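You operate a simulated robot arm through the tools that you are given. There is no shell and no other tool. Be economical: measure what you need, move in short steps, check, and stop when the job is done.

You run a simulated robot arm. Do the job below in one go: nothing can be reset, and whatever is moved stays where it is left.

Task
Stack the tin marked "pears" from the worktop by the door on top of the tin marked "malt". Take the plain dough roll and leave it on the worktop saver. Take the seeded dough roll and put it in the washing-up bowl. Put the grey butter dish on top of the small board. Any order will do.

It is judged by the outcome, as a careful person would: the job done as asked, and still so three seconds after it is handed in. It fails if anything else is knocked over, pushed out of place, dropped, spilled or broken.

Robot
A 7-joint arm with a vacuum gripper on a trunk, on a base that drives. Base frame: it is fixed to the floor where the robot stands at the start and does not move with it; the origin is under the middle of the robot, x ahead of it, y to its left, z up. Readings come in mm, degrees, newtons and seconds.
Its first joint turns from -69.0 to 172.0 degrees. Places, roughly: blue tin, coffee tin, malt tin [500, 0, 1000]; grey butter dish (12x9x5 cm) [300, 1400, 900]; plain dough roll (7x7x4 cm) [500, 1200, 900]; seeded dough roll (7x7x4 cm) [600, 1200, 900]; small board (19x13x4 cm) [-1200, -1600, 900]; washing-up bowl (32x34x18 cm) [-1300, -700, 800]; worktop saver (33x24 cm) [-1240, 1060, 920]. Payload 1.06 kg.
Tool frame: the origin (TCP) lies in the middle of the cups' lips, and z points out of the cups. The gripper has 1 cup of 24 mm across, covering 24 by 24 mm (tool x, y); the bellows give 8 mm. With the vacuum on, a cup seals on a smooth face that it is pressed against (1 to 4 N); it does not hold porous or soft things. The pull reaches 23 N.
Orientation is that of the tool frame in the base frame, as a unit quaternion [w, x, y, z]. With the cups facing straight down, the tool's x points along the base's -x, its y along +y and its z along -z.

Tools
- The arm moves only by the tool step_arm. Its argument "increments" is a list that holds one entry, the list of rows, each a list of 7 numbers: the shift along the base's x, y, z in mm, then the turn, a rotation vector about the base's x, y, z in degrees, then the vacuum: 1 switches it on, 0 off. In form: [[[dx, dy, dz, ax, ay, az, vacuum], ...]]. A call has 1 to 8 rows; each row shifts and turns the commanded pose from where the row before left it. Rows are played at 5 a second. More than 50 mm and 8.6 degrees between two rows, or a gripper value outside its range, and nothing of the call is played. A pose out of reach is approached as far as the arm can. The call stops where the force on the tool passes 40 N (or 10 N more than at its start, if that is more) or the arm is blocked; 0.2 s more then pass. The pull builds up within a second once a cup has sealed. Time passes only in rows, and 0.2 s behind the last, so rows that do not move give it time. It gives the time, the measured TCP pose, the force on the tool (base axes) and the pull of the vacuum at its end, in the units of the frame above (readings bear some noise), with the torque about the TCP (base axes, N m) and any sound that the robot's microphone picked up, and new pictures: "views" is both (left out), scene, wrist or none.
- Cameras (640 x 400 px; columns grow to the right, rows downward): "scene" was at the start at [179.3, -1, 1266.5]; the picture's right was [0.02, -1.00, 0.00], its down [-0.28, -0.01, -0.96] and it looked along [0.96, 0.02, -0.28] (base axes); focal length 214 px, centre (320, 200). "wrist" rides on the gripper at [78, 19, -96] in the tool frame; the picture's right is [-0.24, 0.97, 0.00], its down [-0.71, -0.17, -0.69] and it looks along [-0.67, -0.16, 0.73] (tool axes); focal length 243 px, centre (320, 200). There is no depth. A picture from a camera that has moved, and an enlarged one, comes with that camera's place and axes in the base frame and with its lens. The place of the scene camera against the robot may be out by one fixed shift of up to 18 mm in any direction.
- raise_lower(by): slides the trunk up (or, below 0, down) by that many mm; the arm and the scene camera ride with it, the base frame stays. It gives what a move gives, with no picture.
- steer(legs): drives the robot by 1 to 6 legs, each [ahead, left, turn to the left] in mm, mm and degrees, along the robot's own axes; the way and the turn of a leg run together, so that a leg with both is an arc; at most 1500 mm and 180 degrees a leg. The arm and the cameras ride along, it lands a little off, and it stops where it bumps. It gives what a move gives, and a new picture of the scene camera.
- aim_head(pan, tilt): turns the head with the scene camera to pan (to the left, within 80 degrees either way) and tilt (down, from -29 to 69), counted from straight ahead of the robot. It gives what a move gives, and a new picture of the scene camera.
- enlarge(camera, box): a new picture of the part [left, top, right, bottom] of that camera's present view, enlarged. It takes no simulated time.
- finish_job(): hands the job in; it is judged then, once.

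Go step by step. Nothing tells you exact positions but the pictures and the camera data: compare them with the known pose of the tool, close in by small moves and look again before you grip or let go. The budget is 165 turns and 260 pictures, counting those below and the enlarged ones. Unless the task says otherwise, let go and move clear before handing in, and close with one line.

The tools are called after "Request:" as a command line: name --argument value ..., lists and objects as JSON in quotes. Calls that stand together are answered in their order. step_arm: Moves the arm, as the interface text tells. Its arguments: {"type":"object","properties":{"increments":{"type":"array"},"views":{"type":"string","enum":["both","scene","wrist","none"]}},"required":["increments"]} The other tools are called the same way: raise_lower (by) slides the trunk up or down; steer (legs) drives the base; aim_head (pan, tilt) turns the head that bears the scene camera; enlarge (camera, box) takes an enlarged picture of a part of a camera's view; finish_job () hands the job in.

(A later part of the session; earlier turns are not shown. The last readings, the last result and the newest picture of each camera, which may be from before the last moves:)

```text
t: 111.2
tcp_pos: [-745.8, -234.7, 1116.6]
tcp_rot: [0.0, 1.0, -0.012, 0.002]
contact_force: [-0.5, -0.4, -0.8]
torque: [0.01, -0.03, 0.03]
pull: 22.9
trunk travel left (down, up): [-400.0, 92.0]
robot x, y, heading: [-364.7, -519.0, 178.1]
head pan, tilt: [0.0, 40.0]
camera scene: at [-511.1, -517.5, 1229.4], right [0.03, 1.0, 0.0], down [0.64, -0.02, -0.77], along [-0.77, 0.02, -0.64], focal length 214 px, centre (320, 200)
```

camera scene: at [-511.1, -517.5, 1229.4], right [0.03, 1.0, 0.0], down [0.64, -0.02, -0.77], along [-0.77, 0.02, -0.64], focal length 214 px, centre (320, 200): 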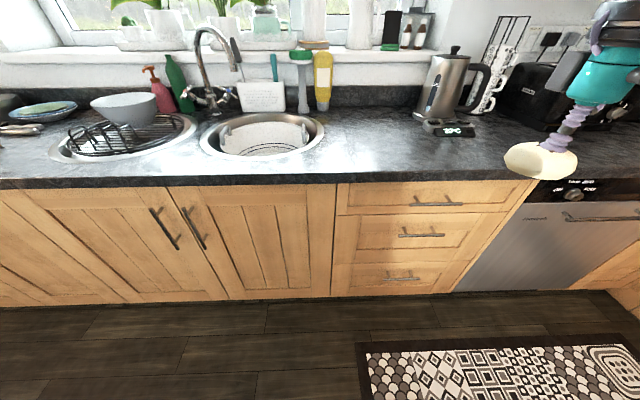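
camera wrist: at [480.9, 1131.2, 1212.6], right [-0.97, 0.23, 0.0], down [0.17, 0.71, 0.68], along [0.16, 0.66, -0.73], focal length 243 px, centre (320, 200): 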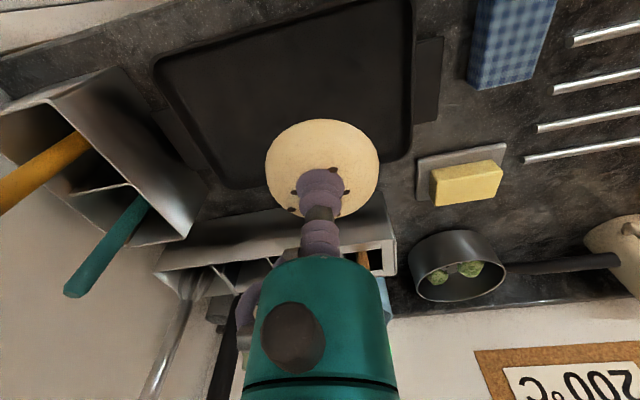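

The washing-up bowl sits in the right-hand sink near (-1310,-725). I drive up in front of it.

Request:
steer --legs '[[0, 190, 1.5], [375, 0, 0]]'

Request:
step_arm --increments '[[[0, -40, 5, 0, 0, 0, 1], [0, -40, 5, 0, 0, 0, 1], [0, -40, 5, 0, 0, 0, 1], [0, -40, 5, 0, 0, 0, 1], [0, -30, 0, 0, 0, 0, 1], [0, 0, 0, 0, 0, 0, 1]]]' --views "both"

```text
t: 114.7
tcp_pos: [-1133.3, -445.1, 1117.2]
tcp_rot: [0.0, 1.0, 0.006, 0.002]
contact_force: [0.2, 0.6, -1.6]
torque: [-0.02, -0.05, 0.01]
pull: 22.8
trunk travel left (down, up): [-400.0, 92.0]
robot x, y, heading: [-742.4, -713.9, -180.1]
head pan, tilt: [0.0, 40.0]
camera scene: at [-888.5, -719.5, 1229.3], right [0.0, 1.0, 0.0], down [0.64, 0.0, -0.77], along [-0.77, 0.0, -0.64], focal length 214 px, centre (320, 200)
```

scene: 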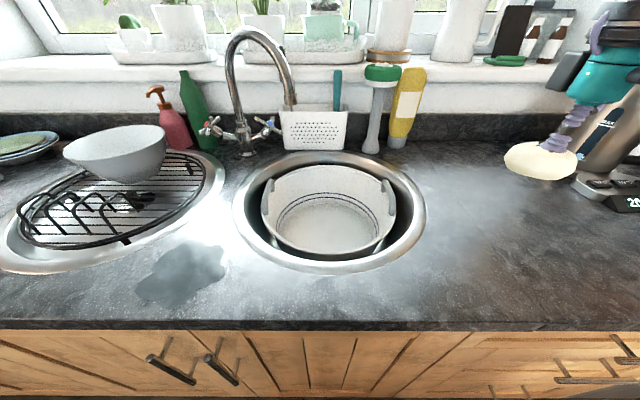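

```text
t: 116.1
tcp_pos: [-1131.4, -635.9, 1138.5]
tcp_rot: [0.001, 1.0, 0.006, 0.0]
contact_force: [0.4, -0.6, -0.8]
torque: [0.0, 0.05, 0.01]
pull: 22.6
trunk travel left (down, up): [-400.0, 92.0]
robot x, y, heading: [-741.0, -715.5, -179.9]
head pan, tilt: [0.0, 40.0]
camera scene: at [-888.0, -719.4, 1229.4], right [0.0, 1.0, 0.0], down [0.64, 0.0, -0.77], along [-0.77, 0.0, -0.64], focal length 214 px, centre (320, 200)
camera wrist: at [-1053.6, -652.5, 1234.1], right [-0.22, -0.97, 0.0], down [-0.71, 0.16, 0.68], along [-0.67, 0.15, -0.73], focal length 243 px, centre (320, 200)
```

scene: 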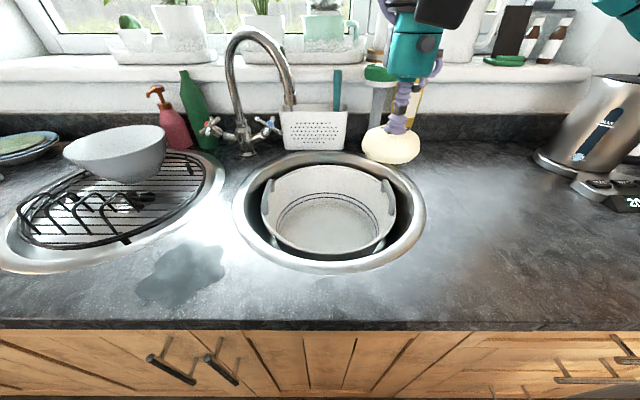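
wrist: 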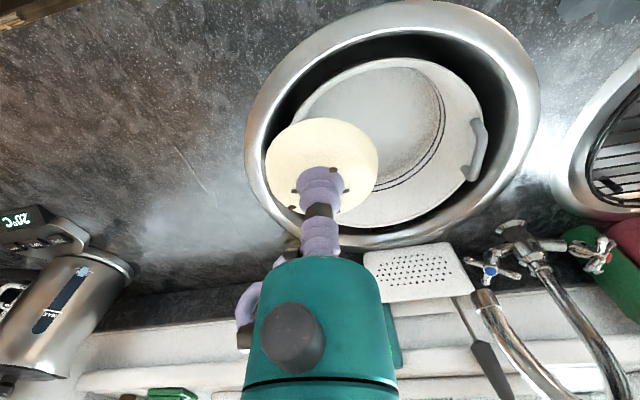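

Bowl rim centre ≈ (-1266,-705). I carry the roll over its middle, clear of the tap.

Request:
step_arm --increments '[[[-25, -20, -20, 0, 0, 0, 1], [-25, -20, -20, 0, 0, 0, 1], [-30, -20, -15, 0, 0, 0, 1], [-30, -10, -10, 0, 0, 0, 1], [-15, 0, -10, 0, 0, 0, 1], [0, 0, 0, 0, 0, 0, 1]]]' --views "both"

```text
t: 117.5
tcp_pos: [-1256.2, -706.4, 1062.9]
tcp_rot: [0.0, 1.0, 0.006, 0.0]
contact_force: [-0.2, 0.2, -1.0]
torque: [-0.01, 0.01, -0.04]
pull: 22.4
trunk travel left (down, up): [-400.0, 92.0]
robot x, y, heading: [-740.5, -716.4, -180.1]
head pan, tilt: [0.0, 40.0]
camera scene: at [-888.0, -719.6, 1229.4], right [0.0, 1.0, 0.0], down [0.64, 0.0, -0.77], along [-0.77, 0.0, -0.64], focal length 214 px, centre (320, 200)
camera wrist: at [-1179.4, -724.3, 1158.8], right [-0.22, -0.97, 0.0], down [-0.71, 0.16, 0.68], along [-0.67, 0.15, -0.73], focal length 243 px, centre (320, 200)
```

scene: 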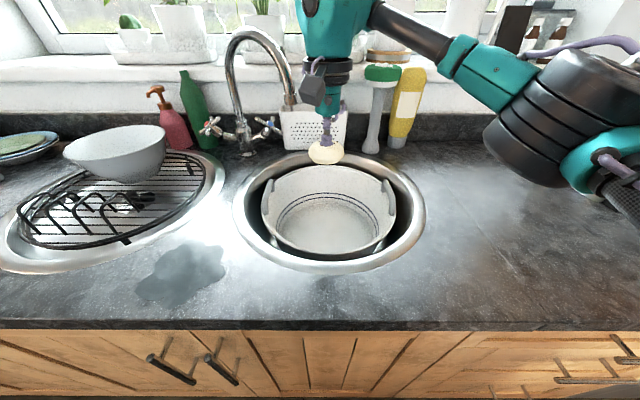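
wrist: 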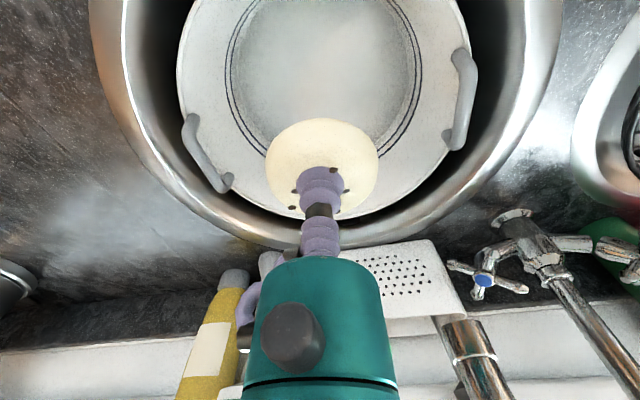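

Request:
step_arm --increments '[[[-4, 0, -35, 0, 0, 0, 1], [-4, 0, -35, 0, 0, 0, 1], [0, 0, -35, 0, 0, 0, 1], [0, 0, -35, 0, 0, 0, 1], [0, 0, 0, 0, 0, 0, 1]]]' --views "both"

```text
t: 118.7
tcp_pos: [-1265.1, -706.1, 921.5]
tcp_rot: [0.0, 1.0, 0.006, 0.001]
contact_force: [-0.1, -1.3, -0.8]
torque: [0.0, 0.03, -0.01]
pull: 23.1
trunk travel left (down, up): [-400.0, 92.0]
robot x, y, heading: [-737.2, -715.3, -180.0]
head pan, tilt: [0.0, 40.0]
camera scene: at [-888.0, -719.6, 1229.4], right [0.0, 1.0, 0.0], down [0.64, 0.0, -0.77], along [-0.77, 0.0, -0.64], focal length 214 px, centre (320, 200)
camera wrist: at [-1188.3, -724.8, 1017.8], right [-0.22, -0.97, 0.0], down [-0.71, 0.16, 0.68], along [-0.67, 0.15, -0.73], focal length 243 px, centre (320, 200)
```

scene: 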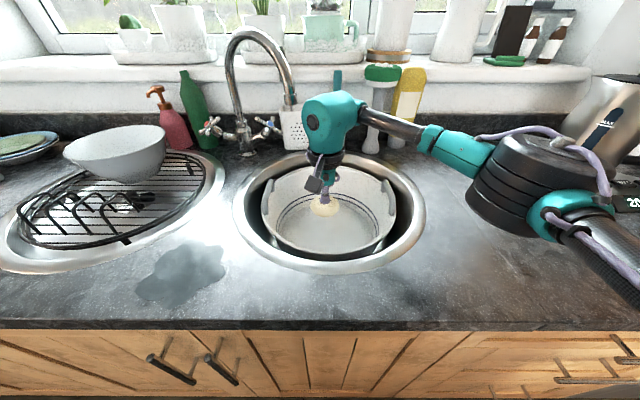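
wrist: 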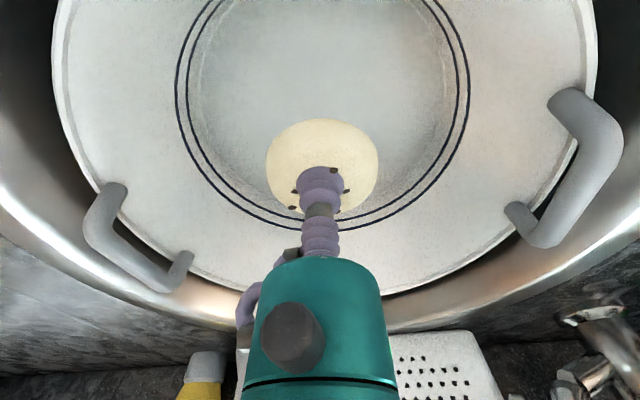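

Request:
step_arm --increments '[[[0, 0, -20, 0, 0, 0, 1], [0, 0, -20, 0, 0, 0, 1], [0, 0, 0, 0, 0, 0, 1]]]' --views "both"

```text
t: 119.5
tcp_pos: [-1267.6, -706.3, 882.7]
tcp_rot: [0.0, 1.0, 0.006, 0.001]
contact_force: [-0.4, -0.7, -0.9]
torque: [0.04, 0.0, -0.04]
pull: 23.2
trunk travel left (down, up): [-400.0, 92.0]
robot x, y, heading: [-743.8, -716.4, -179.9]
head pan, tilt: [0.0, 40.0]
camera scene: at [-888.1, -719.5, 1229.4], right [0.0, 1.0, 0.0], down [0.64, 0.0, -0.77], along [-0.77, 0.0, -0.64], focal length 214 px, centre (320, 200)
camera wrist: at [-1189.7, -724.3, 978.0], right [-0.22, -0.97, 0.0], down [-0.71, 0.16, 0.68], along [-0.67, 0.15, -0.73], focal length 243 px, centre (320, 200)
```

scene: 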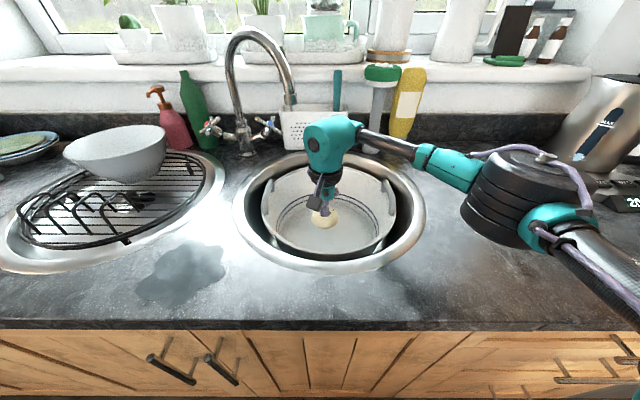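
wrist: 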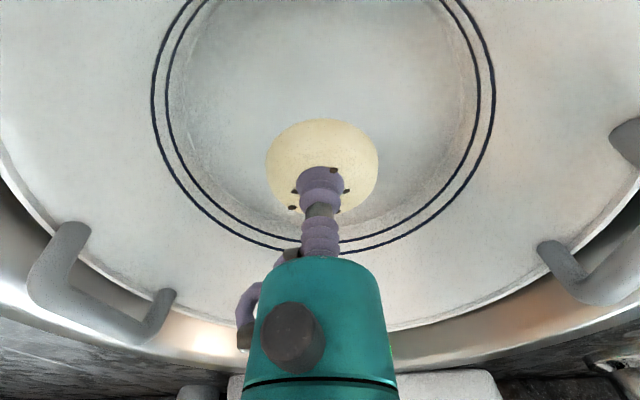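

Request:
step_arm --increments '[[[0, 0, -15, 0, 0, 0, 1], [0, 0, -15, 0, 0, 0, 1], [0, 0, 0, 0, 0, 0, 1]]]' --views "both"

```text
t: 120.3
tcp_pos: [-1265.1, -704.3, 851.7]
tcp_rot: [0.0, 1.0, 0.006, 0.001]
contact_force: [0.3, 0.2, -0.3]
torque: [0.0, 0.01, 0.01]
pull: 22.5
trunk travel left (down, up): [-400.0, 92.0]
robot x, y, heading: [-738.9, -717.9, -179.4]
head pan, tilt: [0.0, 40.0]
camera scene: at [-888.1, -719.5, 1229.4], right [0.0, 1.0, 0.0], down [0.64, 0.0, -0.77], along [-0.77, 0.0, -0.64], focal length 214 px, centre (320, 200)
camera wrist: at [-1187.5, -722.4, 947.9], right [-0.22, -0.97, 0.0], down [-0.71, 0.16, 0.68], along [-0.67, 0.15, -0.73], focal length 243 px, centre (320, 200)
```

scene: 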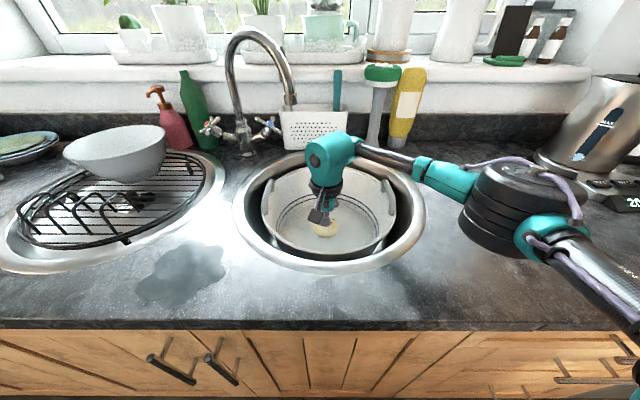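
wrist: 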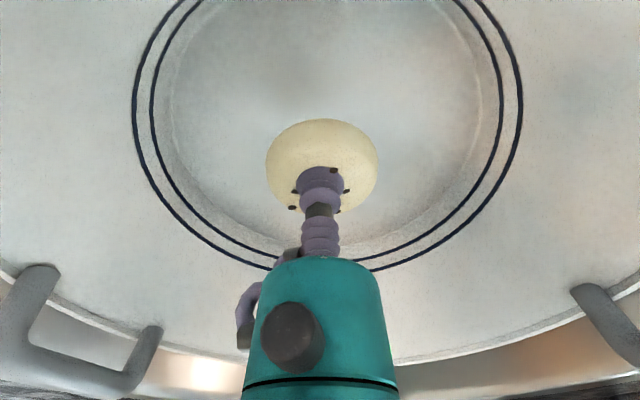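

Request:
step_arm --increments '[[[0, 0, -10, 0, 0, 0, 1], [0, 0, -10, 0, 0, 0, 1], [0, 0, -6, 0, 0, 0, 1], [0, 0, 0, 0, 0, 0, 1]]]' --views "scene"

Request:
enlarge --camera "scene" --box '[220, 110, 620, 290]'

```text
t: 121.3
tcp_pos: [-1264.3, -704.9, 825.3]
tcp_rot: [0.0, 1.0, 0.006, 0.001]
contact_force: [-0.1, 0.3, -0.1]
torque: [0.0, -0.02, -0.01]
pull: 22.7
trunk travel left (down, up): [-400.0, 92.0]
robot x, y, heading: [-740.4, -717.6, -180.0]
head pan, tilt: [0.0, 40.0]
camera scene: at [-888.1, -719.5, 1229.4], right [0.0, 1.0, 0.0], down [0.64, 0.0, -0.77], along [-0.77, 0.0, -0.64], focal length 214 px, centre (320, 200)
```

scene: 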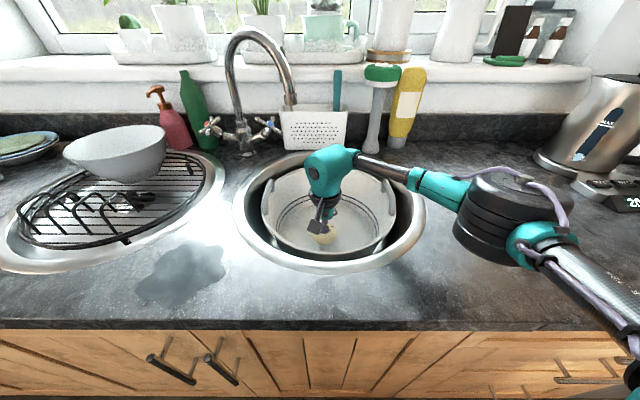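

```text
1.60 times, centred on (420, 200) of scene
camera zoom: at [-888.1, -719.5, 1229.4], right [0.0, 1.0, 0.0], down [0.64, 0.0, -0.77], along [-0.77, 0.0, -0.64], focal length 343 px, centre (160, 200)
```

zoom: 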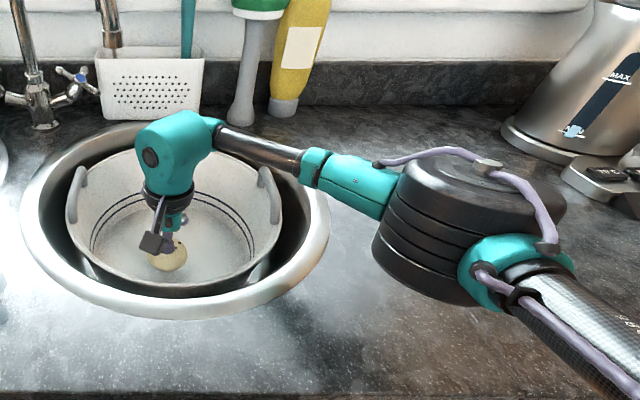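

Request:
step_arm --increments '[[[0, 0, -8, 0, 0, 0, 1], [0, 0, -6, 0, 0, 0, 1], [0, 0, -6, 0, 0, 0, 1], [0, 0, 0, 0, 0, 0, 1]]]' --views "wrist"

```text
t: 122.3
tcp_pos: [-1265.2, -705.8, 804.9]
tcp_rot: [0.0, 1.0, 0.006, 0.0]
contact_force: [0.3, 0.2, -0.6]
torque: [0.0, 0.0, 0.01]
pull: 23.2
trunk travel left (down, up): [-400.0, 92.0]
robot x, y, heading: [-736.9, -712.7, -179.8]
head pan, tilt: [0.0, 40.0]
camera wrist: at [-1188.0, -723.4, 901.0], right [-0.22, -0.97, 0.0], down [-0.71, 0.16, 0.68], along [-0.67, 0.15, -0.73], focal length 243 px, centre (320, 200)
```

wrist: 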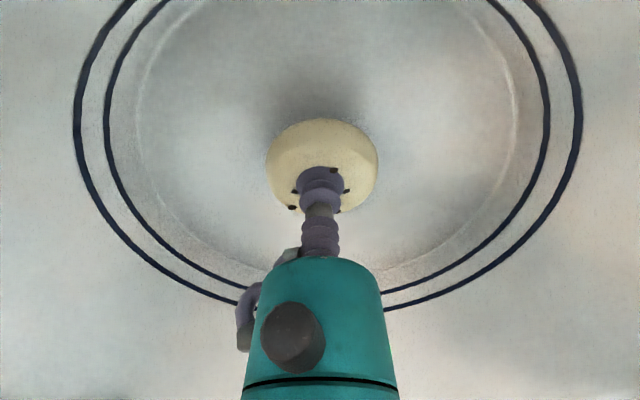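

Shadow is closing in; near the floor. Continuing in small steps.

Request:
step_arm --increments '[[[0, 0, -5, 0, 0, 0, 1], [0, 0, -4, 0, 0, 0, 1], [0, 0, -4, 0, 0, 0, 1], [0, 0, 0, 0, 0, 0, 1]]]' --views "none"

Request:
step_arm --increments '[[[0, 0, -4, 0, 0, 0, 1], [0, 0, -3, 0, 0, 0, 1], [0, 0, 0, 0, 0, 0, 1]]]' --views "both"

```text
t: 123.3
tcp_pos: [-1265.9, -706.0, 793.2]
tcp_rot: [0.001, 1.0, 0.005, 0.001]
contact_force: [1.2, 0.2, 4.3]
torque: [-0.01, 0.08, -0.02]
pull: 23.0
trunk travel left (down, up): [-400.0, 92.0]
robot x, y, heading: [-744.4, -713.5, -179.9]
head pan, tilt: [0.0, 40.0]
```

```text
t: 124.1
tcp_pos: [-1265.0, -705.5, 786.7]
tcp_rot: [0.001, 1.0, 0.006, 0.001]
contact_force: [1.0, -0.3, 16.0]
torque: [0.05, 0.24, -0.02]
pull: 23.0
trunk travel left (down, up): [-400.0, 92.0]
robot x, y, heading: [-743.1, -714.9, -179.6]
head pan, tilt: [0.0, 40.0]
camera scene: at [-886.7, -719.7, 1229.7], right [0.0, 1.0, 0.0], down [0.64, 0.0, -0.77], along [-0.77, 0.0, -0.64], focal length 214 px, centre (320, 200)
camera wrist: at [-1187.1, -723.6, 882.9], right [-0.22, -0.97, 0.0], down [-0.71, 0.16, 0.68], along [-0.67, 0.15, -0.73], focal length 243 px, centre (320, 200)
```

scene: 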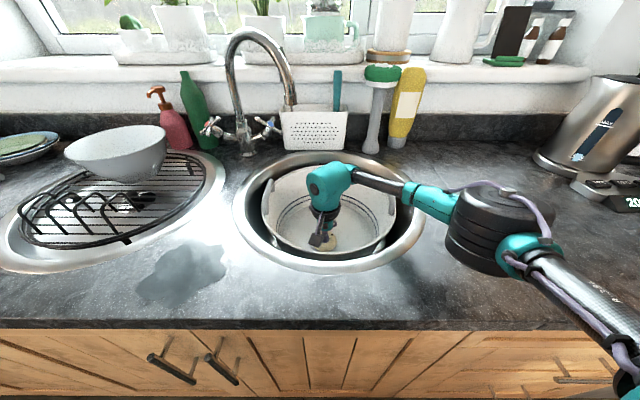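
wrist: 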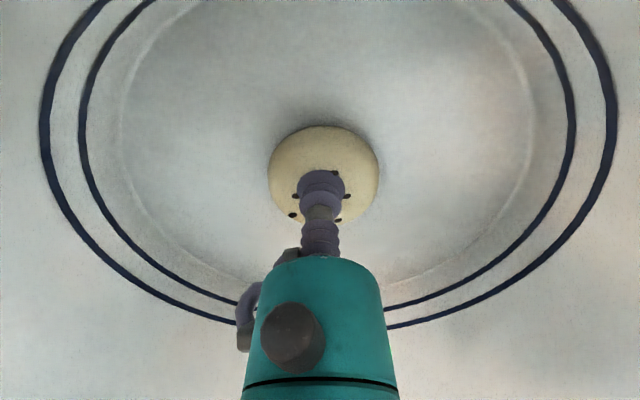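

Contact with the bowl floor. Releasing and rising straight out.

Request:
step_arm --increments '[[[0, 0, 3, 0, 0, 0, 0], [0, 0, 0, 0, 0, 0, 0], [0, 0, 2, 0, 0, 0, 0], [0, 0, 3, 0, 0, 0, 0], [0, 0, 0, 0, 0, 0, 0]]]' --views "none"

Request:
step_arm --increments '[[[0, 0, 20, 0, 0, 0, 0], [0, 0, 35, 0, 0, 0, 0], [0, 0, 40, 0, 0, 0, 0], [0, 0, 40, 0, 0, 0, 0], [0, 0, 40, 0, 0, 0, 0], [0, 0, 45, 0, 0, 0, 0], [20, 0, 40, 0, 0, 0, 0], [30, 0, 30, 0, 0, 0, 0]]]' --views "wrist"

Request:
step_arm --increments '[[[40, 20, 10, 0, 0, 0, 0], [40, 20, 10, 0, 0, 0, 0], [40, 30, 10, 0, 0, 0, 0], [0, 40, 0, 0, 0, 0, 0], [0, 40, 0, 0, 0, 0, 0]]]' --views "scene"

```text
t: 125.3
tcp_pos: [-1264.5, -705.8, 793.6]
tcp_rot: [0.0, 1.0, 0.006, 0.0]
contact_force: [0.2, 0.3, 0.1]
torque: [0.0, -0.01, 0.0]
pull: 0.0
trunk travel left (down, up): [-400.0, 92.0]
robot x, y, heading: [-738.9, -714.3, -179.7]
head pan, tilt: [0.0, 40.0]
```

```text
t: 127.1
tcp_pos: [-1211.8, -705.5, 1084.4]
tcp_rot: [0.0, 1.0, 0.007, 0.0]
contact_force: [0.8, 0.4, 0.3]
torque: [-0.02, 0.01, -0.01]
pull: 0.1
trunk travel left (down, up): [-400.0, 92.0]
robot x, y, heading: [-742.2, -717.1, -179.8]
head pan, tilt: [0.0, 40.0]
camera wrist: at [-1134.6, -724.0, 1179.8], right [-0.22, -0.97, 0.0], down [-0.71, 0.16, 0.68], along [-0.67, 0.15, -0.73], focal length 243 px, centre (320, 200)
```

wrist: 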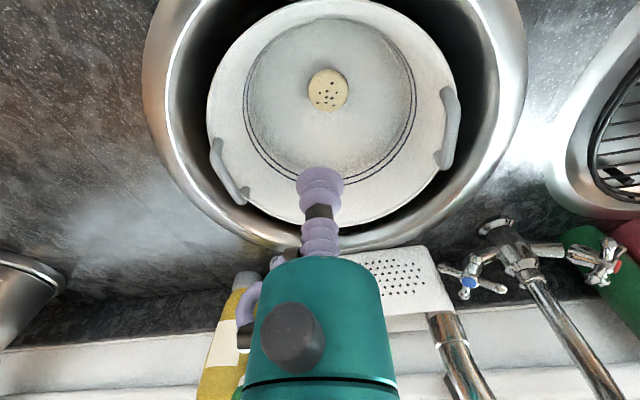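

```text
refused: row 3 steps farther than a row can; nothing moved
```

Seeded roll lies in the bowl. I retract the arm and glance left at the small board for later.

Request:
step_arm --increments '[[[40, 20, 10, 0, 0, 0, 0], [35, 30, 10, 0, 0, 0, 0], [20, 40, 10, 0, 0, 0, 0], [0, 45, 0, 0, 0, 0, 0], [0, 40, 0, 0, 0, 0, 0]]]' --views "none"

Request:
aim_head --pan 60 --tilt 25

Request:
enlarge --camera "scene" --box '[240, 80, 640, 330]'

```text
t: 128.3
tcp_pos: [-1119.3, -529.7, 1114.3]
tcp_rot: [0.0, 1.0, 0.008, 0.001]
contact_force: [0.6, 0.9, 0.7]
torque: [0.0, -0.03, 0.01]
pull: 0.0
trunk travel left (down, up): [-400.0, 92.0]
robot x, y, heading: [-741.5, -717.3, -179.5]
head pan, tilt: [0.0, 40.0]
```

```text
t: 129.6
tcp_pos: [-1119.0, -529.4, 1114.2]
tcp_rot: [0.0, 1.0, 0.006, 0.001]
contact_force: [0.4, 0.3, 0.5]
torque: [0.01, -0.01, 0.01]
pull: 0.0
trunk travel left (down, up): [-400.0, 92.0]
robot x, y, heading: [-737.6, -719.2, -179.9]
head pan, tilt: [60.0, 25.0]
camera scene: at [-848.8, -799.1, 1252.7], right [-0.87, 0.5, 0.0], down [0.21, 0.37, -0.91], along [-0.45, -0.79, -0.42], focal length 214 px, centre (320, 200)
```

scene: 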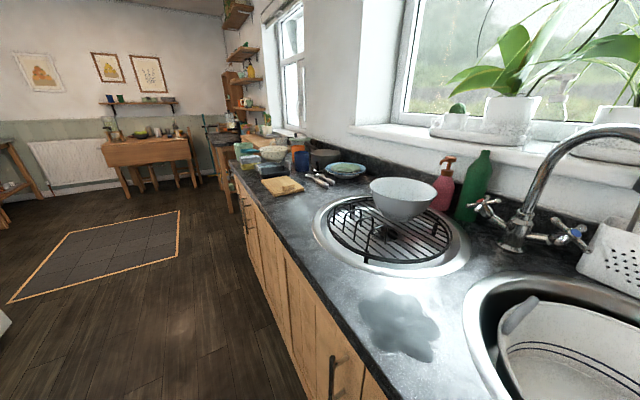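

```text
1.60 times, centred on (440, 205) of scene
camera zoom: at [-848.8, -799.1, 1252.7], right [-0.87, 0.5, 0.0], down [0.21, 0.37, -0.91], along [-0.45, -0.79, -0.42], focal length 343 px, centre (128, 192)
```

zoom: 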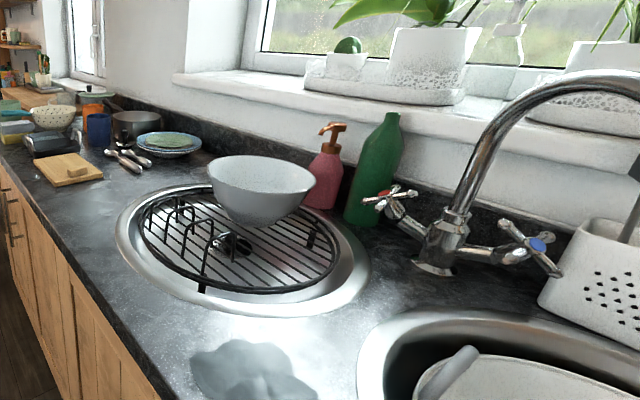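

Noted: the small board is a wooden one with something on it at the far left. Now I go back for the butter dish.

Request:
steer --legs '[[-400, 0, 0], [0, -1450, 0], [0, 0, -90], [0, -560, 0], [90, 0, 0]]'

Request:
aim_head --pan 0 --tilt 40

```text
t: 146.2
tcp_pos: [425.0, 1167.1, 1113.1]
tcp_rot: [-0.001, -0.697, 0.717, -0.002]
contact_force: [1.3, 0.0, -0.1]
torque: [0.01, -0.01, 0.02]
pull: 0.0
trunk travel left (down, up): [-400.0, 92.0]
robot x, y, heading: [224.2, 795.0, 88.0]
head pan, tilt: [60.0, 25.0]
camera scene: at [160.4, 915.8, 1252.6], right [0.53, 0.85, 0.0], down [0.36, -0.23, -0.91], along [-0.77, 0.48, -0.42], focal length 214 px, centre (320, 200)
```

scene: 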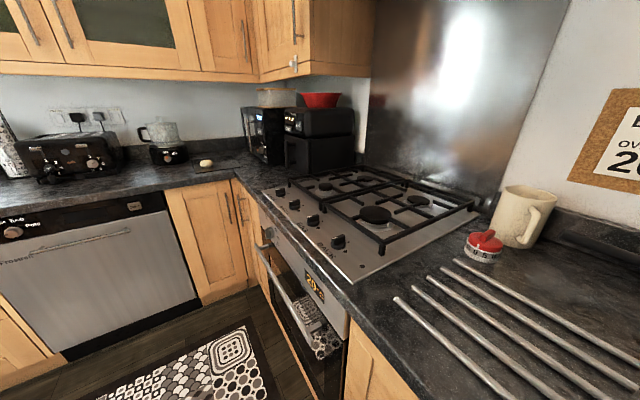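

```text
t: 147.5
tcp_pos: [424.7, 1166.0, 1113.7]
tcp_rot: [0.0, -0.697, 0.717, -0.001]
contact_force: [0.2, -0.1, 0.9]
torque: [0.03, -0.01, -0.01]
pull: 0.0
trunk travel left (down, up): [-400.0, 92.0]
robot x, y, heading: [222.9, 795.8, 88.1]
head pan, tilt: [0.0, 40.0]
camera scene: at [241.5, 950.8, 1229.4], right [1.0, -0.04, 0.0], down [-0.02, -0.64, -0.77], along [0.03, 0.77, -0.64], focal length 214 px, centre (320, 200)
```

scene: 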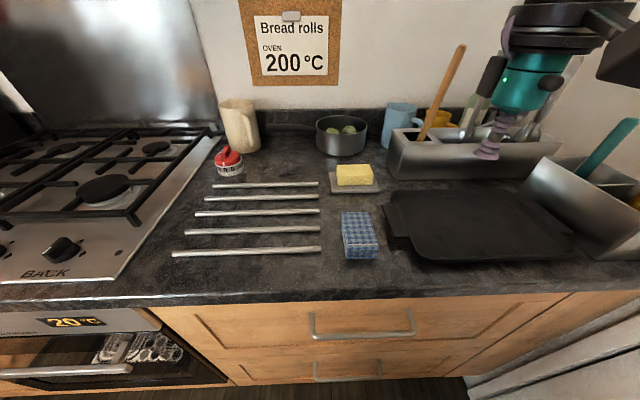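

Request:
steer --legs '[[40, 0, 1.9]]'

Request:
step_arm --increments '[[[-30, 15, 0, 0, 0, 0, 0], [-30, 20, -10, 0, 0, 0, 0], [-25, 25, -15, 0, 0, 0, 0], [-10, 25, -20, 0, 0, 0, 0], [0, 15, -20, 0, 0, 0, 0], [0, 0, 0, 0, 0, 0, 0]]]' --views "wrist"

Request:
enlarge --camera "wrist" --box '[220, 70, 420, 195]'

```text
t: 148.4
tcp_pos: [413.4, 1213.1, 1113.2]
tcp_rot: [0.002, 0.709, -0.706, 0.0]
contact_force: [0.3, 0.5, -0.4]
torque: [-0.03, -0.02, -0.01]
pull: 0.0
trunk travel left (down, up): [-400.0, 92.0]
robot x, y, heading: [222.5, 838.0, 89.9]
head pan, tilt: [0.0, 40.0]
camera scene: at [237.0, 992.2, 1229.2], right [1.0, 0.0, 0.0], down [0.0, -0.64, -0.77], along [0.0, 0.77, -0.64], focal length 214 px, centre (320, 200)
```

scene: 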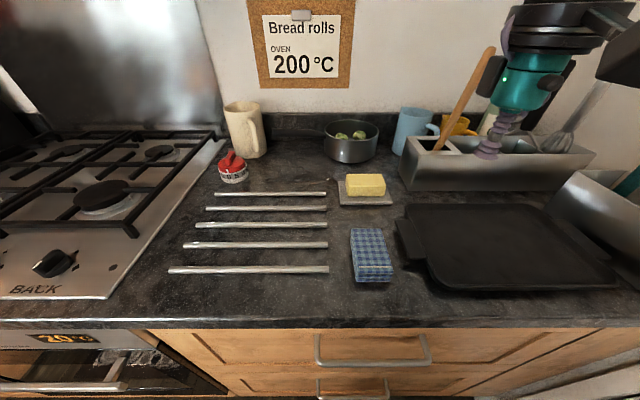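

```text
t: 149.8
tcp_pos: [320.3, 1313.9, 1048.9]
tcp_rot: [0.001, 0.709, -0.705, 0.001]
contact_force: [-0.7, -0.4, 0.0]
torque: [-0.01, -0.02, 0.0]
pull: 0.0
trunk travel left (down, up): [-400.0, 92.0]
robot x, y, heading: [221.3, 839.2, 89.9]
head pan, tilt: [0.0, 40.0]
camera wrist: at [300.8, 1235.7, 1143.8], right [-0.97, 0.23, 0.0], down [0.17, 0.71, 0.68], along [0.16, 0.67, -0.73], focal length 243 px, centre (320, 200)
```

wrist: 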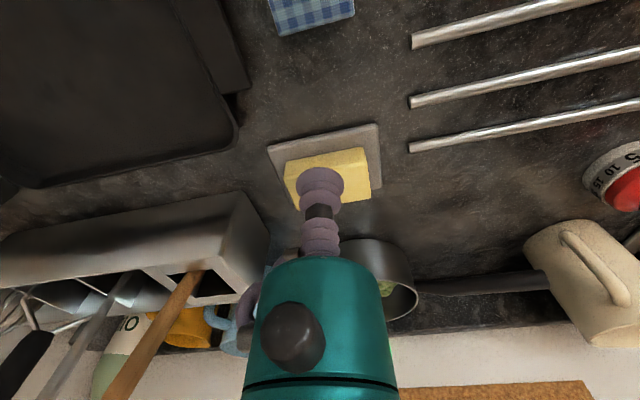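

```text
3.20 times, centred on (320, 132) of wrist
camera zoom: at [300.8, 1235.7, 1143.8], right [-0.97, 0.23, 0.0], down [0.17, 0.71, 0.68], along [0.16, 0.67, -0.73], focal length 776 px, centre (320, 416)
```

zoom: 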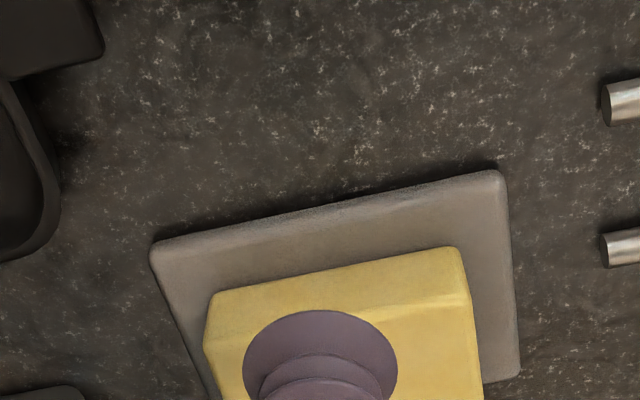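

The slab spans x 270–390, its front edge at y≈1357; butter's front face at y≈1381, so the front rim is just ~24 mm wide. I'll nudge closer and go over the dish's centre (331,1402) to test the seal on top.

Request:
steer --legs '[[20, 0, 0]]'

Request:
step_arm --increments '[[[5, 30, -20, 0, 0, 0, 0], [5, 30, -20, 0, 0, 0, 0], [0, 10, -20, 0, 0, 0, 0], [0, 0, 0, 0, 0, 0, 0]]]' --views "both"

Request:
enlarge --camera "wrist" --box '[220, 40, 420, 210]'

```text
t: 150.6
tcp_pos: [320.9, 1335.2, 1047.9]
tcp_rot: [0.002, 0.709, -0.705, 0.001]
contact_force: [0.2, -0.3, 0.7]
torque: [0.01, 0.01, 0.0]
pull: 0.0
trunk travel left (down, up): [-400.0, 92.0]
robot x, y, heading: [228.8, 854.4, 90.0]
head pan, tilt: [0.0, 40.0]
camera scene: at [237.1, 1012.3, 1229.2], right [1.0, 0.0, 0.0], down [0.0, -0.64, -0.77], along [0.0, 0.77, -0.64], focal length 214 px, centre (320, 200)
```

scene: 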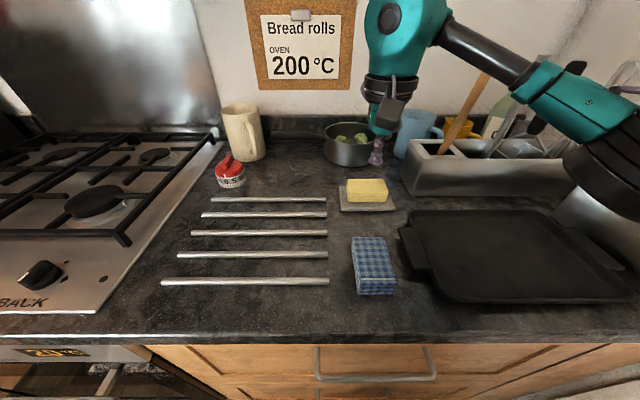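

```text
t: 151.6
tcp_pos: [329.8, 1403.2, 987.9]
tcp_rot: [0.0, 0.708, -0.706, 0.0]
contact_force: [0.3, 0.2, -0.6]
torque: [-0.02, -0.04, -0.04]
pull: 0.0
trunk travel left (down, up): [-400.0, 92.0]
robot x, y, heading: [226.0, 855.1, 89.9]
head pan, tilt: [0.0, 40.0]
camera scene: at [237.1, 1011.4, 1229.4], right [1.0, 0.0, 0.0], down [0.0, -0.64, -0.77], along [0.0, 0.77, -0.64], focal length 214 px, centre (320, 200)
camera wrist: at [311.0, 1325.5, 1083.9], right [-0.97, 0.23, 0.0], down [0.17, 0.71, 0.68], along [0.16, 0.67, -0.73], focal length 243 px, centre (320, 200)
```

scene: 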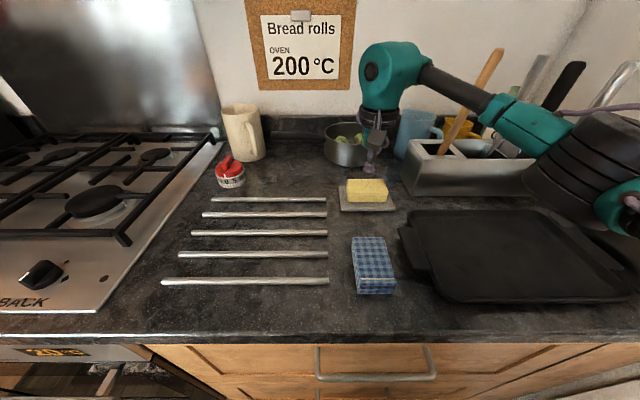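
wrist: 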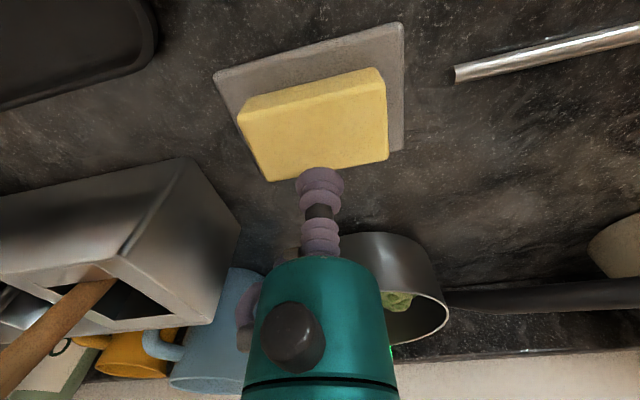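

```text
2.35 times, centred on (320, 125) of wrist
camera zoom: at [311.0, 1325.5, 1083.9], right [-0.97, 0.23, 0.0], down [0.17, 0.71, 0.68], along [0.16, 0.67, -0.73], focal length 571 px, centre (320, 376)
```

zoom: 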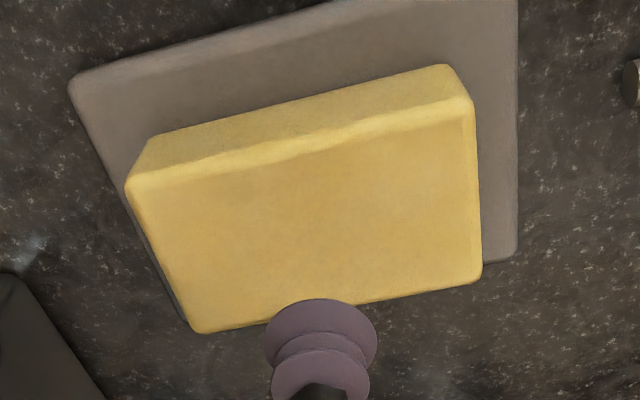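

Butter top is at z≈943, centred at (331,1403), right under the cup. Gentle touch with vacuum.

Request:
step_arm --increments '[[[1, 0, -20, 0, 0, 0, 1], [0, 0, -12, 0, 0, 0, 1], [0, 0, -5, 0, 0, 0, 1], [0, 0, -3, 0, 0, 0, 1], [0, 0, 0, 0, 0, 0, 1]]]' --views "none"

Request:
step_arm --increments '[[[0, 0, -2, 0, 0, 0, 1], [0, 0, -2, 0, 0, 0, 1], [0, 0, 0, 0, 0, 0, 1], [0, 0, 0, 0, 0, 0, 1]]]' --views "wrist"

```text
t: 152.8
tcp_pos: [332.6, 1403.5, 950.5]
tcp_rot: [0.001, 0.709, -0.706, -0.001]
contact_force: [8.4, 6.2, 18.4]
torque: [-0.02, 0.04, -0.07]
pull: 23.1
trunk travel left (down, up): [-400.0, 92.0]
robot x, y, heading: [222.2, 852.2, 89.5]
head pan, tilt: [0.0, 40.0]
```

```text
t: 153.8
tcp_pos: [332.4, 1402.6, 944.0]
tcp_rot: [0.001, 0.708, -0.706, 0.0]
contact_force: [8.1, 6.4, 21.5]
torque: [-0.04, 0.07, -0.18]
pull: 23.0
trunk travel left (down, up): [-400.0, 92.0]
robot x, y, heading: [227.6, 856.2, 89.5]
head pan, tilt: [0.0, 40.0]
camera wrist: at [313.0, 1324.6, 1040.9], right [-0.97, 0.23, 0.0], down [0.17, 0.71, 0.68], along [0.16, 0.67, -0.73], focal length 243 px, centre (320, 200)
```

wrist: 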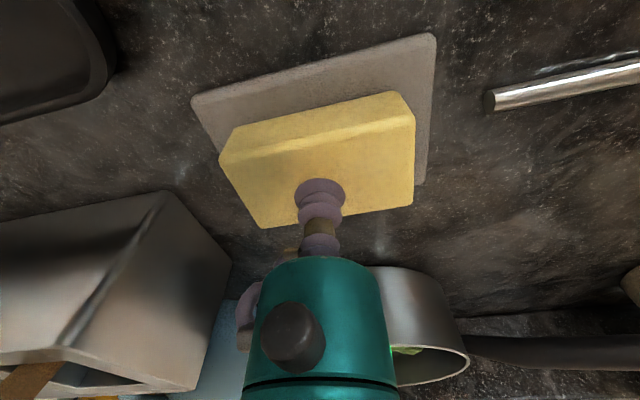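

Sealed on it (contact at ~950). I lift a few mm only and see whether the dish comes along.

Request:
step_arm --increments '[[[0, 0, 5, 0, 0, 0, 1], [0, 0, 6, 0, 0, 0, 1], [0, 0, 5, 0, 0, 0, 1], [0, 0, 0, 0, 0, 0, 1]]]' --views "wrist"

Request:
enlarge --camera "scene" --box '[310, 120, 430, 230]'

```text
t: 154.8
tcp_pos: [331.1, 1404.6, 960.8]
tcp_rot: [0.002, 0.709, -0.706, 0.002]
contact_force: [0.0, -0.4, -4.6]
torque: [0.03, 0.02, 0.01]
pull: 23.6
trunk travel left (down, up): [-400.0, 92.0]
robot x, y, heading: [222.6, 853.9, 89.6]
head pan, tilt: [0.0, 40.0]
camera wrist: at [311.5, 1325.7, 1056.0], right [-0.97, 0.23, 0.0], down [0.17, 0.71, 0.68], along [0.16, 0.66, -0.73], focal length 243 px, centre (320, 200)
```

wrist: 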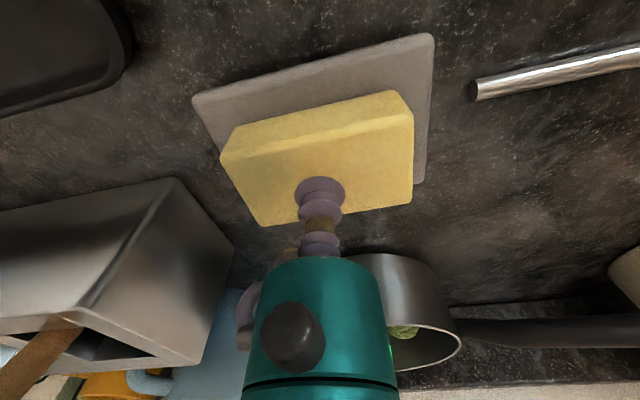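

```text
3.64 times, centred on (370, 175) of scene
camera zoom: at [237.2, 1011.8, 1229.3], right [1.0, 0.0, 0.0], down [0.0, -0.64, -0.77], along [0.0, 0.77, -0.64], focal length 780 px, centre (138, 291)
```

zoom: 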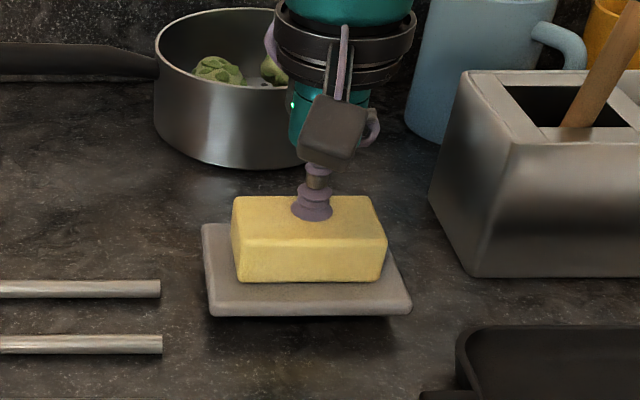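

The whole dish lifts as one. I raise and draw it in.

Request:
step_arm --increments '[[[0, 0, 20, 0, 0, 0, 1], [0, -10, 30, 0, 0, 0, 1], [0, -20, 35, 0, 0, 0, 1], [0, -30, 30, 0, 0, 0, 1], [0, -35, 25, 0, 0, 0, 1], [0, -40, 15, 0, 0, 0, 1], [20, -40, 0, 0, 0, 0, 1], [0, 0, 0, 0, 0, 0, 1]]]' --views "both"

```text
t: 156.6
tcp_pos: [351.2, 1229.8, 1116.6]
tcp_rot: [0.001, 0.709, -0.705, 0.0]
contact_force: [0.6, 0.0, -4.7]
torque: [0.04, 0.03, 0.01]
pull: 22.5
trunk travel left (down, up): [-400.0, 92.0]
robot x, y, heading: [227.1, 856.3, 90.0]
head pan, tilt: [0.0, 40.0]
camera scene: at [236.9, 1011.9, 1229.3], right [1.0, 0.0, 0.0], down [0.0, -0.64, -0.77], along [0.0, 0.77, -0.64], focal length 214 px, centre (320, 200)
camera wrist: at [331.4, 1151.4, 1212.6], right [-0.97, 0.23, 0.0], down [0.17, 0.71, 0.68], along [0.16, 0.67, -0.73], focal length 243 px, centre (320, 200)
```

scene: 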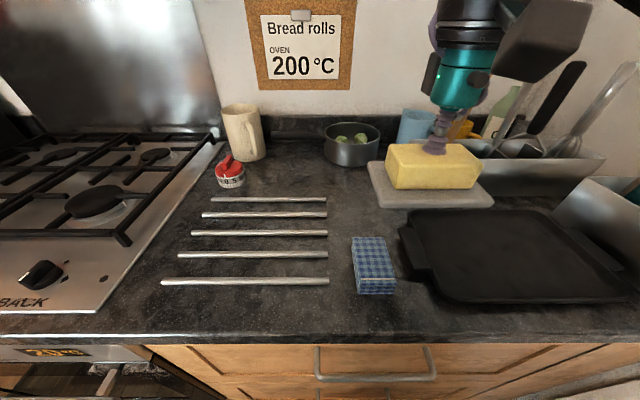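
wrist: 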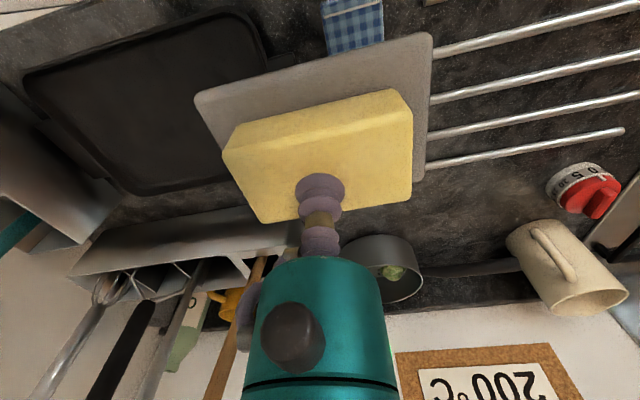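

Driving with the dish to the small board area by the sink's far side.

Request:
steer --legs '[[-130, 0, 0], [0, 560, 0], [0, 0, 90], [0, 1450, 0], [0, 600, 0]]'

```text
t: 174.4
tcp_pos: [-836.7, -1194.2, 1116.7]
tcp_rot: [0.001, 0.999, -0.035, 0.001]
contact_force: [-0.2, 0.8, -4.8]
torque: [0.0, 0.04, 0.03]
pull: 22.9
trunk travel left (down, up): [-400.0, 92.0]
robot x, y, heading: [-473.7, -1351.1, 175.8]
head pan, tilt: [0.0, 40.0]
camera scene: at [-619.6, -1338.3, 1229.3], right [0.08, 1.0, 0.0], down [0.64, -0.05, -0.77], along [-0.76, 0.06, -0.64], focal length 214 px, centre (320, 200)
```

scene: 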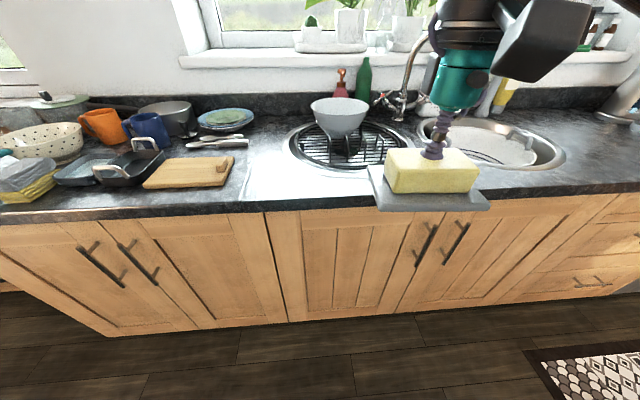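

The board is near (-1140,-1655). I line up in front of it.

Request:
steer --legs '[[0, 300, 4.2], [250, 0, 0]]'

Request:
enlarge --camera "scene" --box '[180, 80, 440, 260]'

Request:
step_arm --increments '[[[0, 0, 0, 0, 0, 0, 1]]]' --views "wrist"

```text
t: 177.8
tcp_pos: [-1105.2, -1520.4, 1116.8]
tcp_rot: [0.0, 1.0, 0.006, 0.001]
contact_force: [-0.2, 0.4, -3.7]
torque: [0.02, 0.0, 0.0]
pull: 22.9
trunk travel left (down, up): [-400.0, 92.0]
robot x, y, heading: [-729.0, -1642.6, -179.8]
head pan, tilt: [0.0, 40.0]
camera scene: at [-878.1, -1646.2, 1229.3], right [0.0, 1.0, 0.0], down [0.64, 0.0, -0.77], along [-0.77, 0.0, -0.64], focal length 214 px, centre (320, 200)
```

scene: 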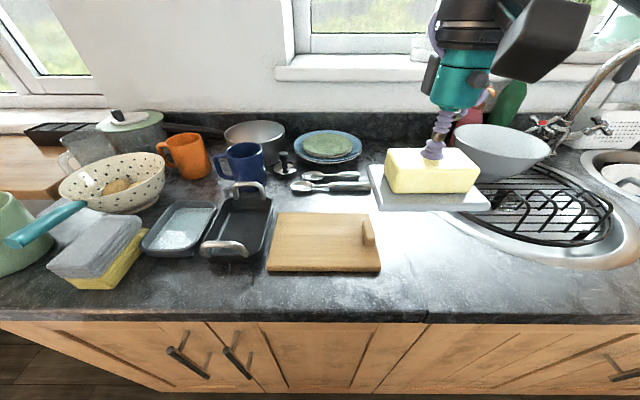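

```text
2.22 times, centred on (310, 170) of scene
camera zoom: at [-878.1, -1646.2, 1229.3], right [0.0, 1.0, 0.0], down [0.64, 0.0, -0.77], along [-0.77, 0.0, -0.64], focal length 477 px, centre (342, 267)
```

zoom: 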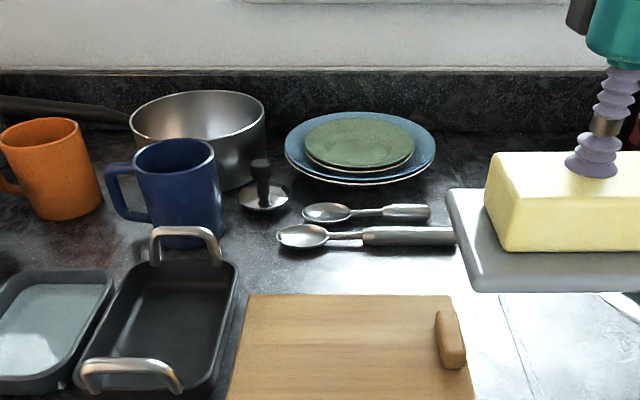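

```text
t: 178.2
tcp_pos: [-1105.0, -1519.7, 1116.3]
tcp_rot: [0.0, 1.0, 0.006, 0.0]
contact_force: [0.1, 0.3, -4.3]
torque: [0.04, 0.02, -0.03]
pull: 23.3
trunk travel left (down, up): [-400.0, 92.0]
robot x, y, heading: [-726.6, -1639.9, -180.0]
head pan, tilt: [0.0, 40.0]
camera wrist: at [-1027.9, -1537.6, 1212.3], right [-0.22, -0.97, 0.0], down [-0.71, 0.16, 0.68], along [-0.67, 0.15, -0.73], focal length 243 px, centre (320, 200)
```

wrist: 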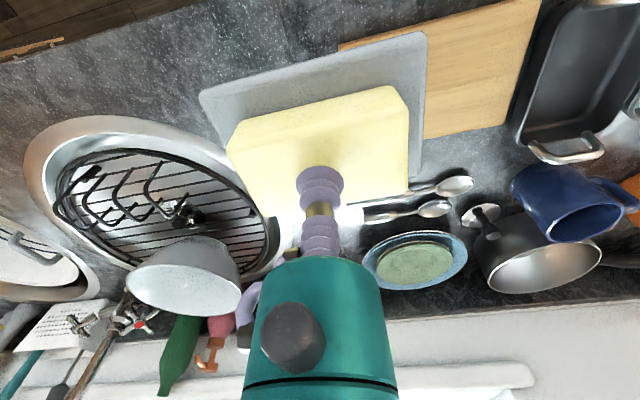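

The board spans about x -1209..-1070, y -1732..-1550, with an upright handle at its right end (inner face y≈-1576). I aim the dish centre at (-1140,-1656), staying high first.

Request:
step_arm --increments '[[[-10, -35, 0, 0, 0, 0, 1], [-10, -35, 0, 0, 0, 0, 1], [-10, -35, -10, 0, 0, 0, 1], [-5, -31, -20, 0, 0, 0, 1], [0, 0, -20, 0, 0, 0, 1], [0, 0, 0, 0, 0, 0, 1]]]' --views "both"

Request:
enlarge --camera "scene" --box '[230, 130, 430, 290]'

```text
t: 179.7
tcp_pos: [-1141.4, -1658.6, 1065.1]
tcp_rot: [0.0, 1.0, 0.007, 0.001]
contact_force: [-0.6, 0.0, -4.0]
torque: [-0.01, 0.02, 0.0]
pull: 23.0
trunk travel left (down, up): [-400.0, 92.0]
robot x, y, heading: [-730.8, -1639.9, -179.8]
head pan, tilt: [0.0, 40.0]
camera scene: at [-877.5, -1646.4, 1229.4], right [0.0, 1.0, 0.0], down [0.64, 0.0, -0.77], along [-0.77, 0.0, -0.64], focal length 214 px, centre (320, 200)
camera wrist: at [-1063.6, -1676.1, 1162.0], right [-0.22, -0.97, 0.0], down [-0.71, 0.16, 0.68], along [-0.67, 0.15, -0.73], focal length 243 px, centre (320, 200)
```

scene: 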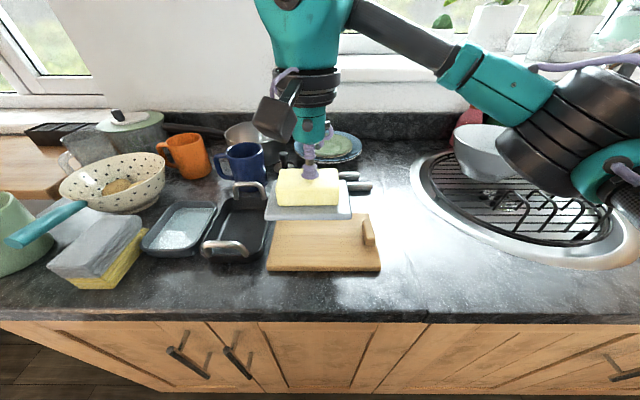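
wrist: 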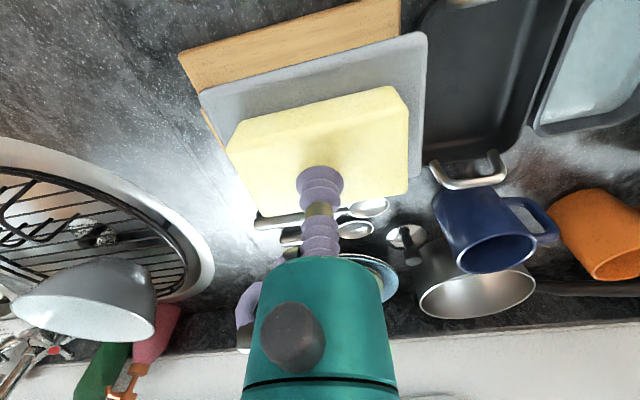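

```text
2.50 times, centred on (330, 210) of scene
camera zoom: at [-877.5, -1646.4, 1229.4], right [0.0, 1.0, 0.0], down [0.64, 0.0, -0.77], along [-0.77, 0.0, -0.64], focal length 536 px, centre (295, 175)
```

zoom: 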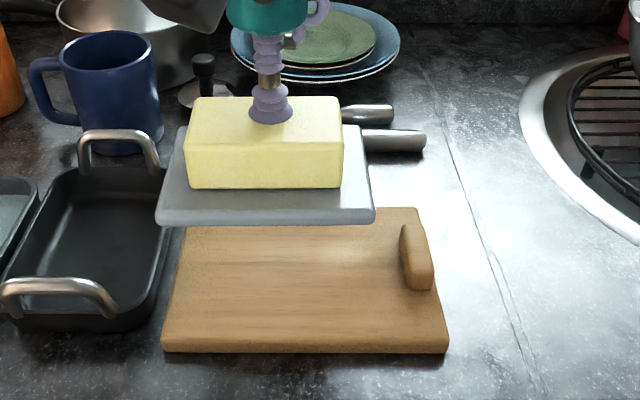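

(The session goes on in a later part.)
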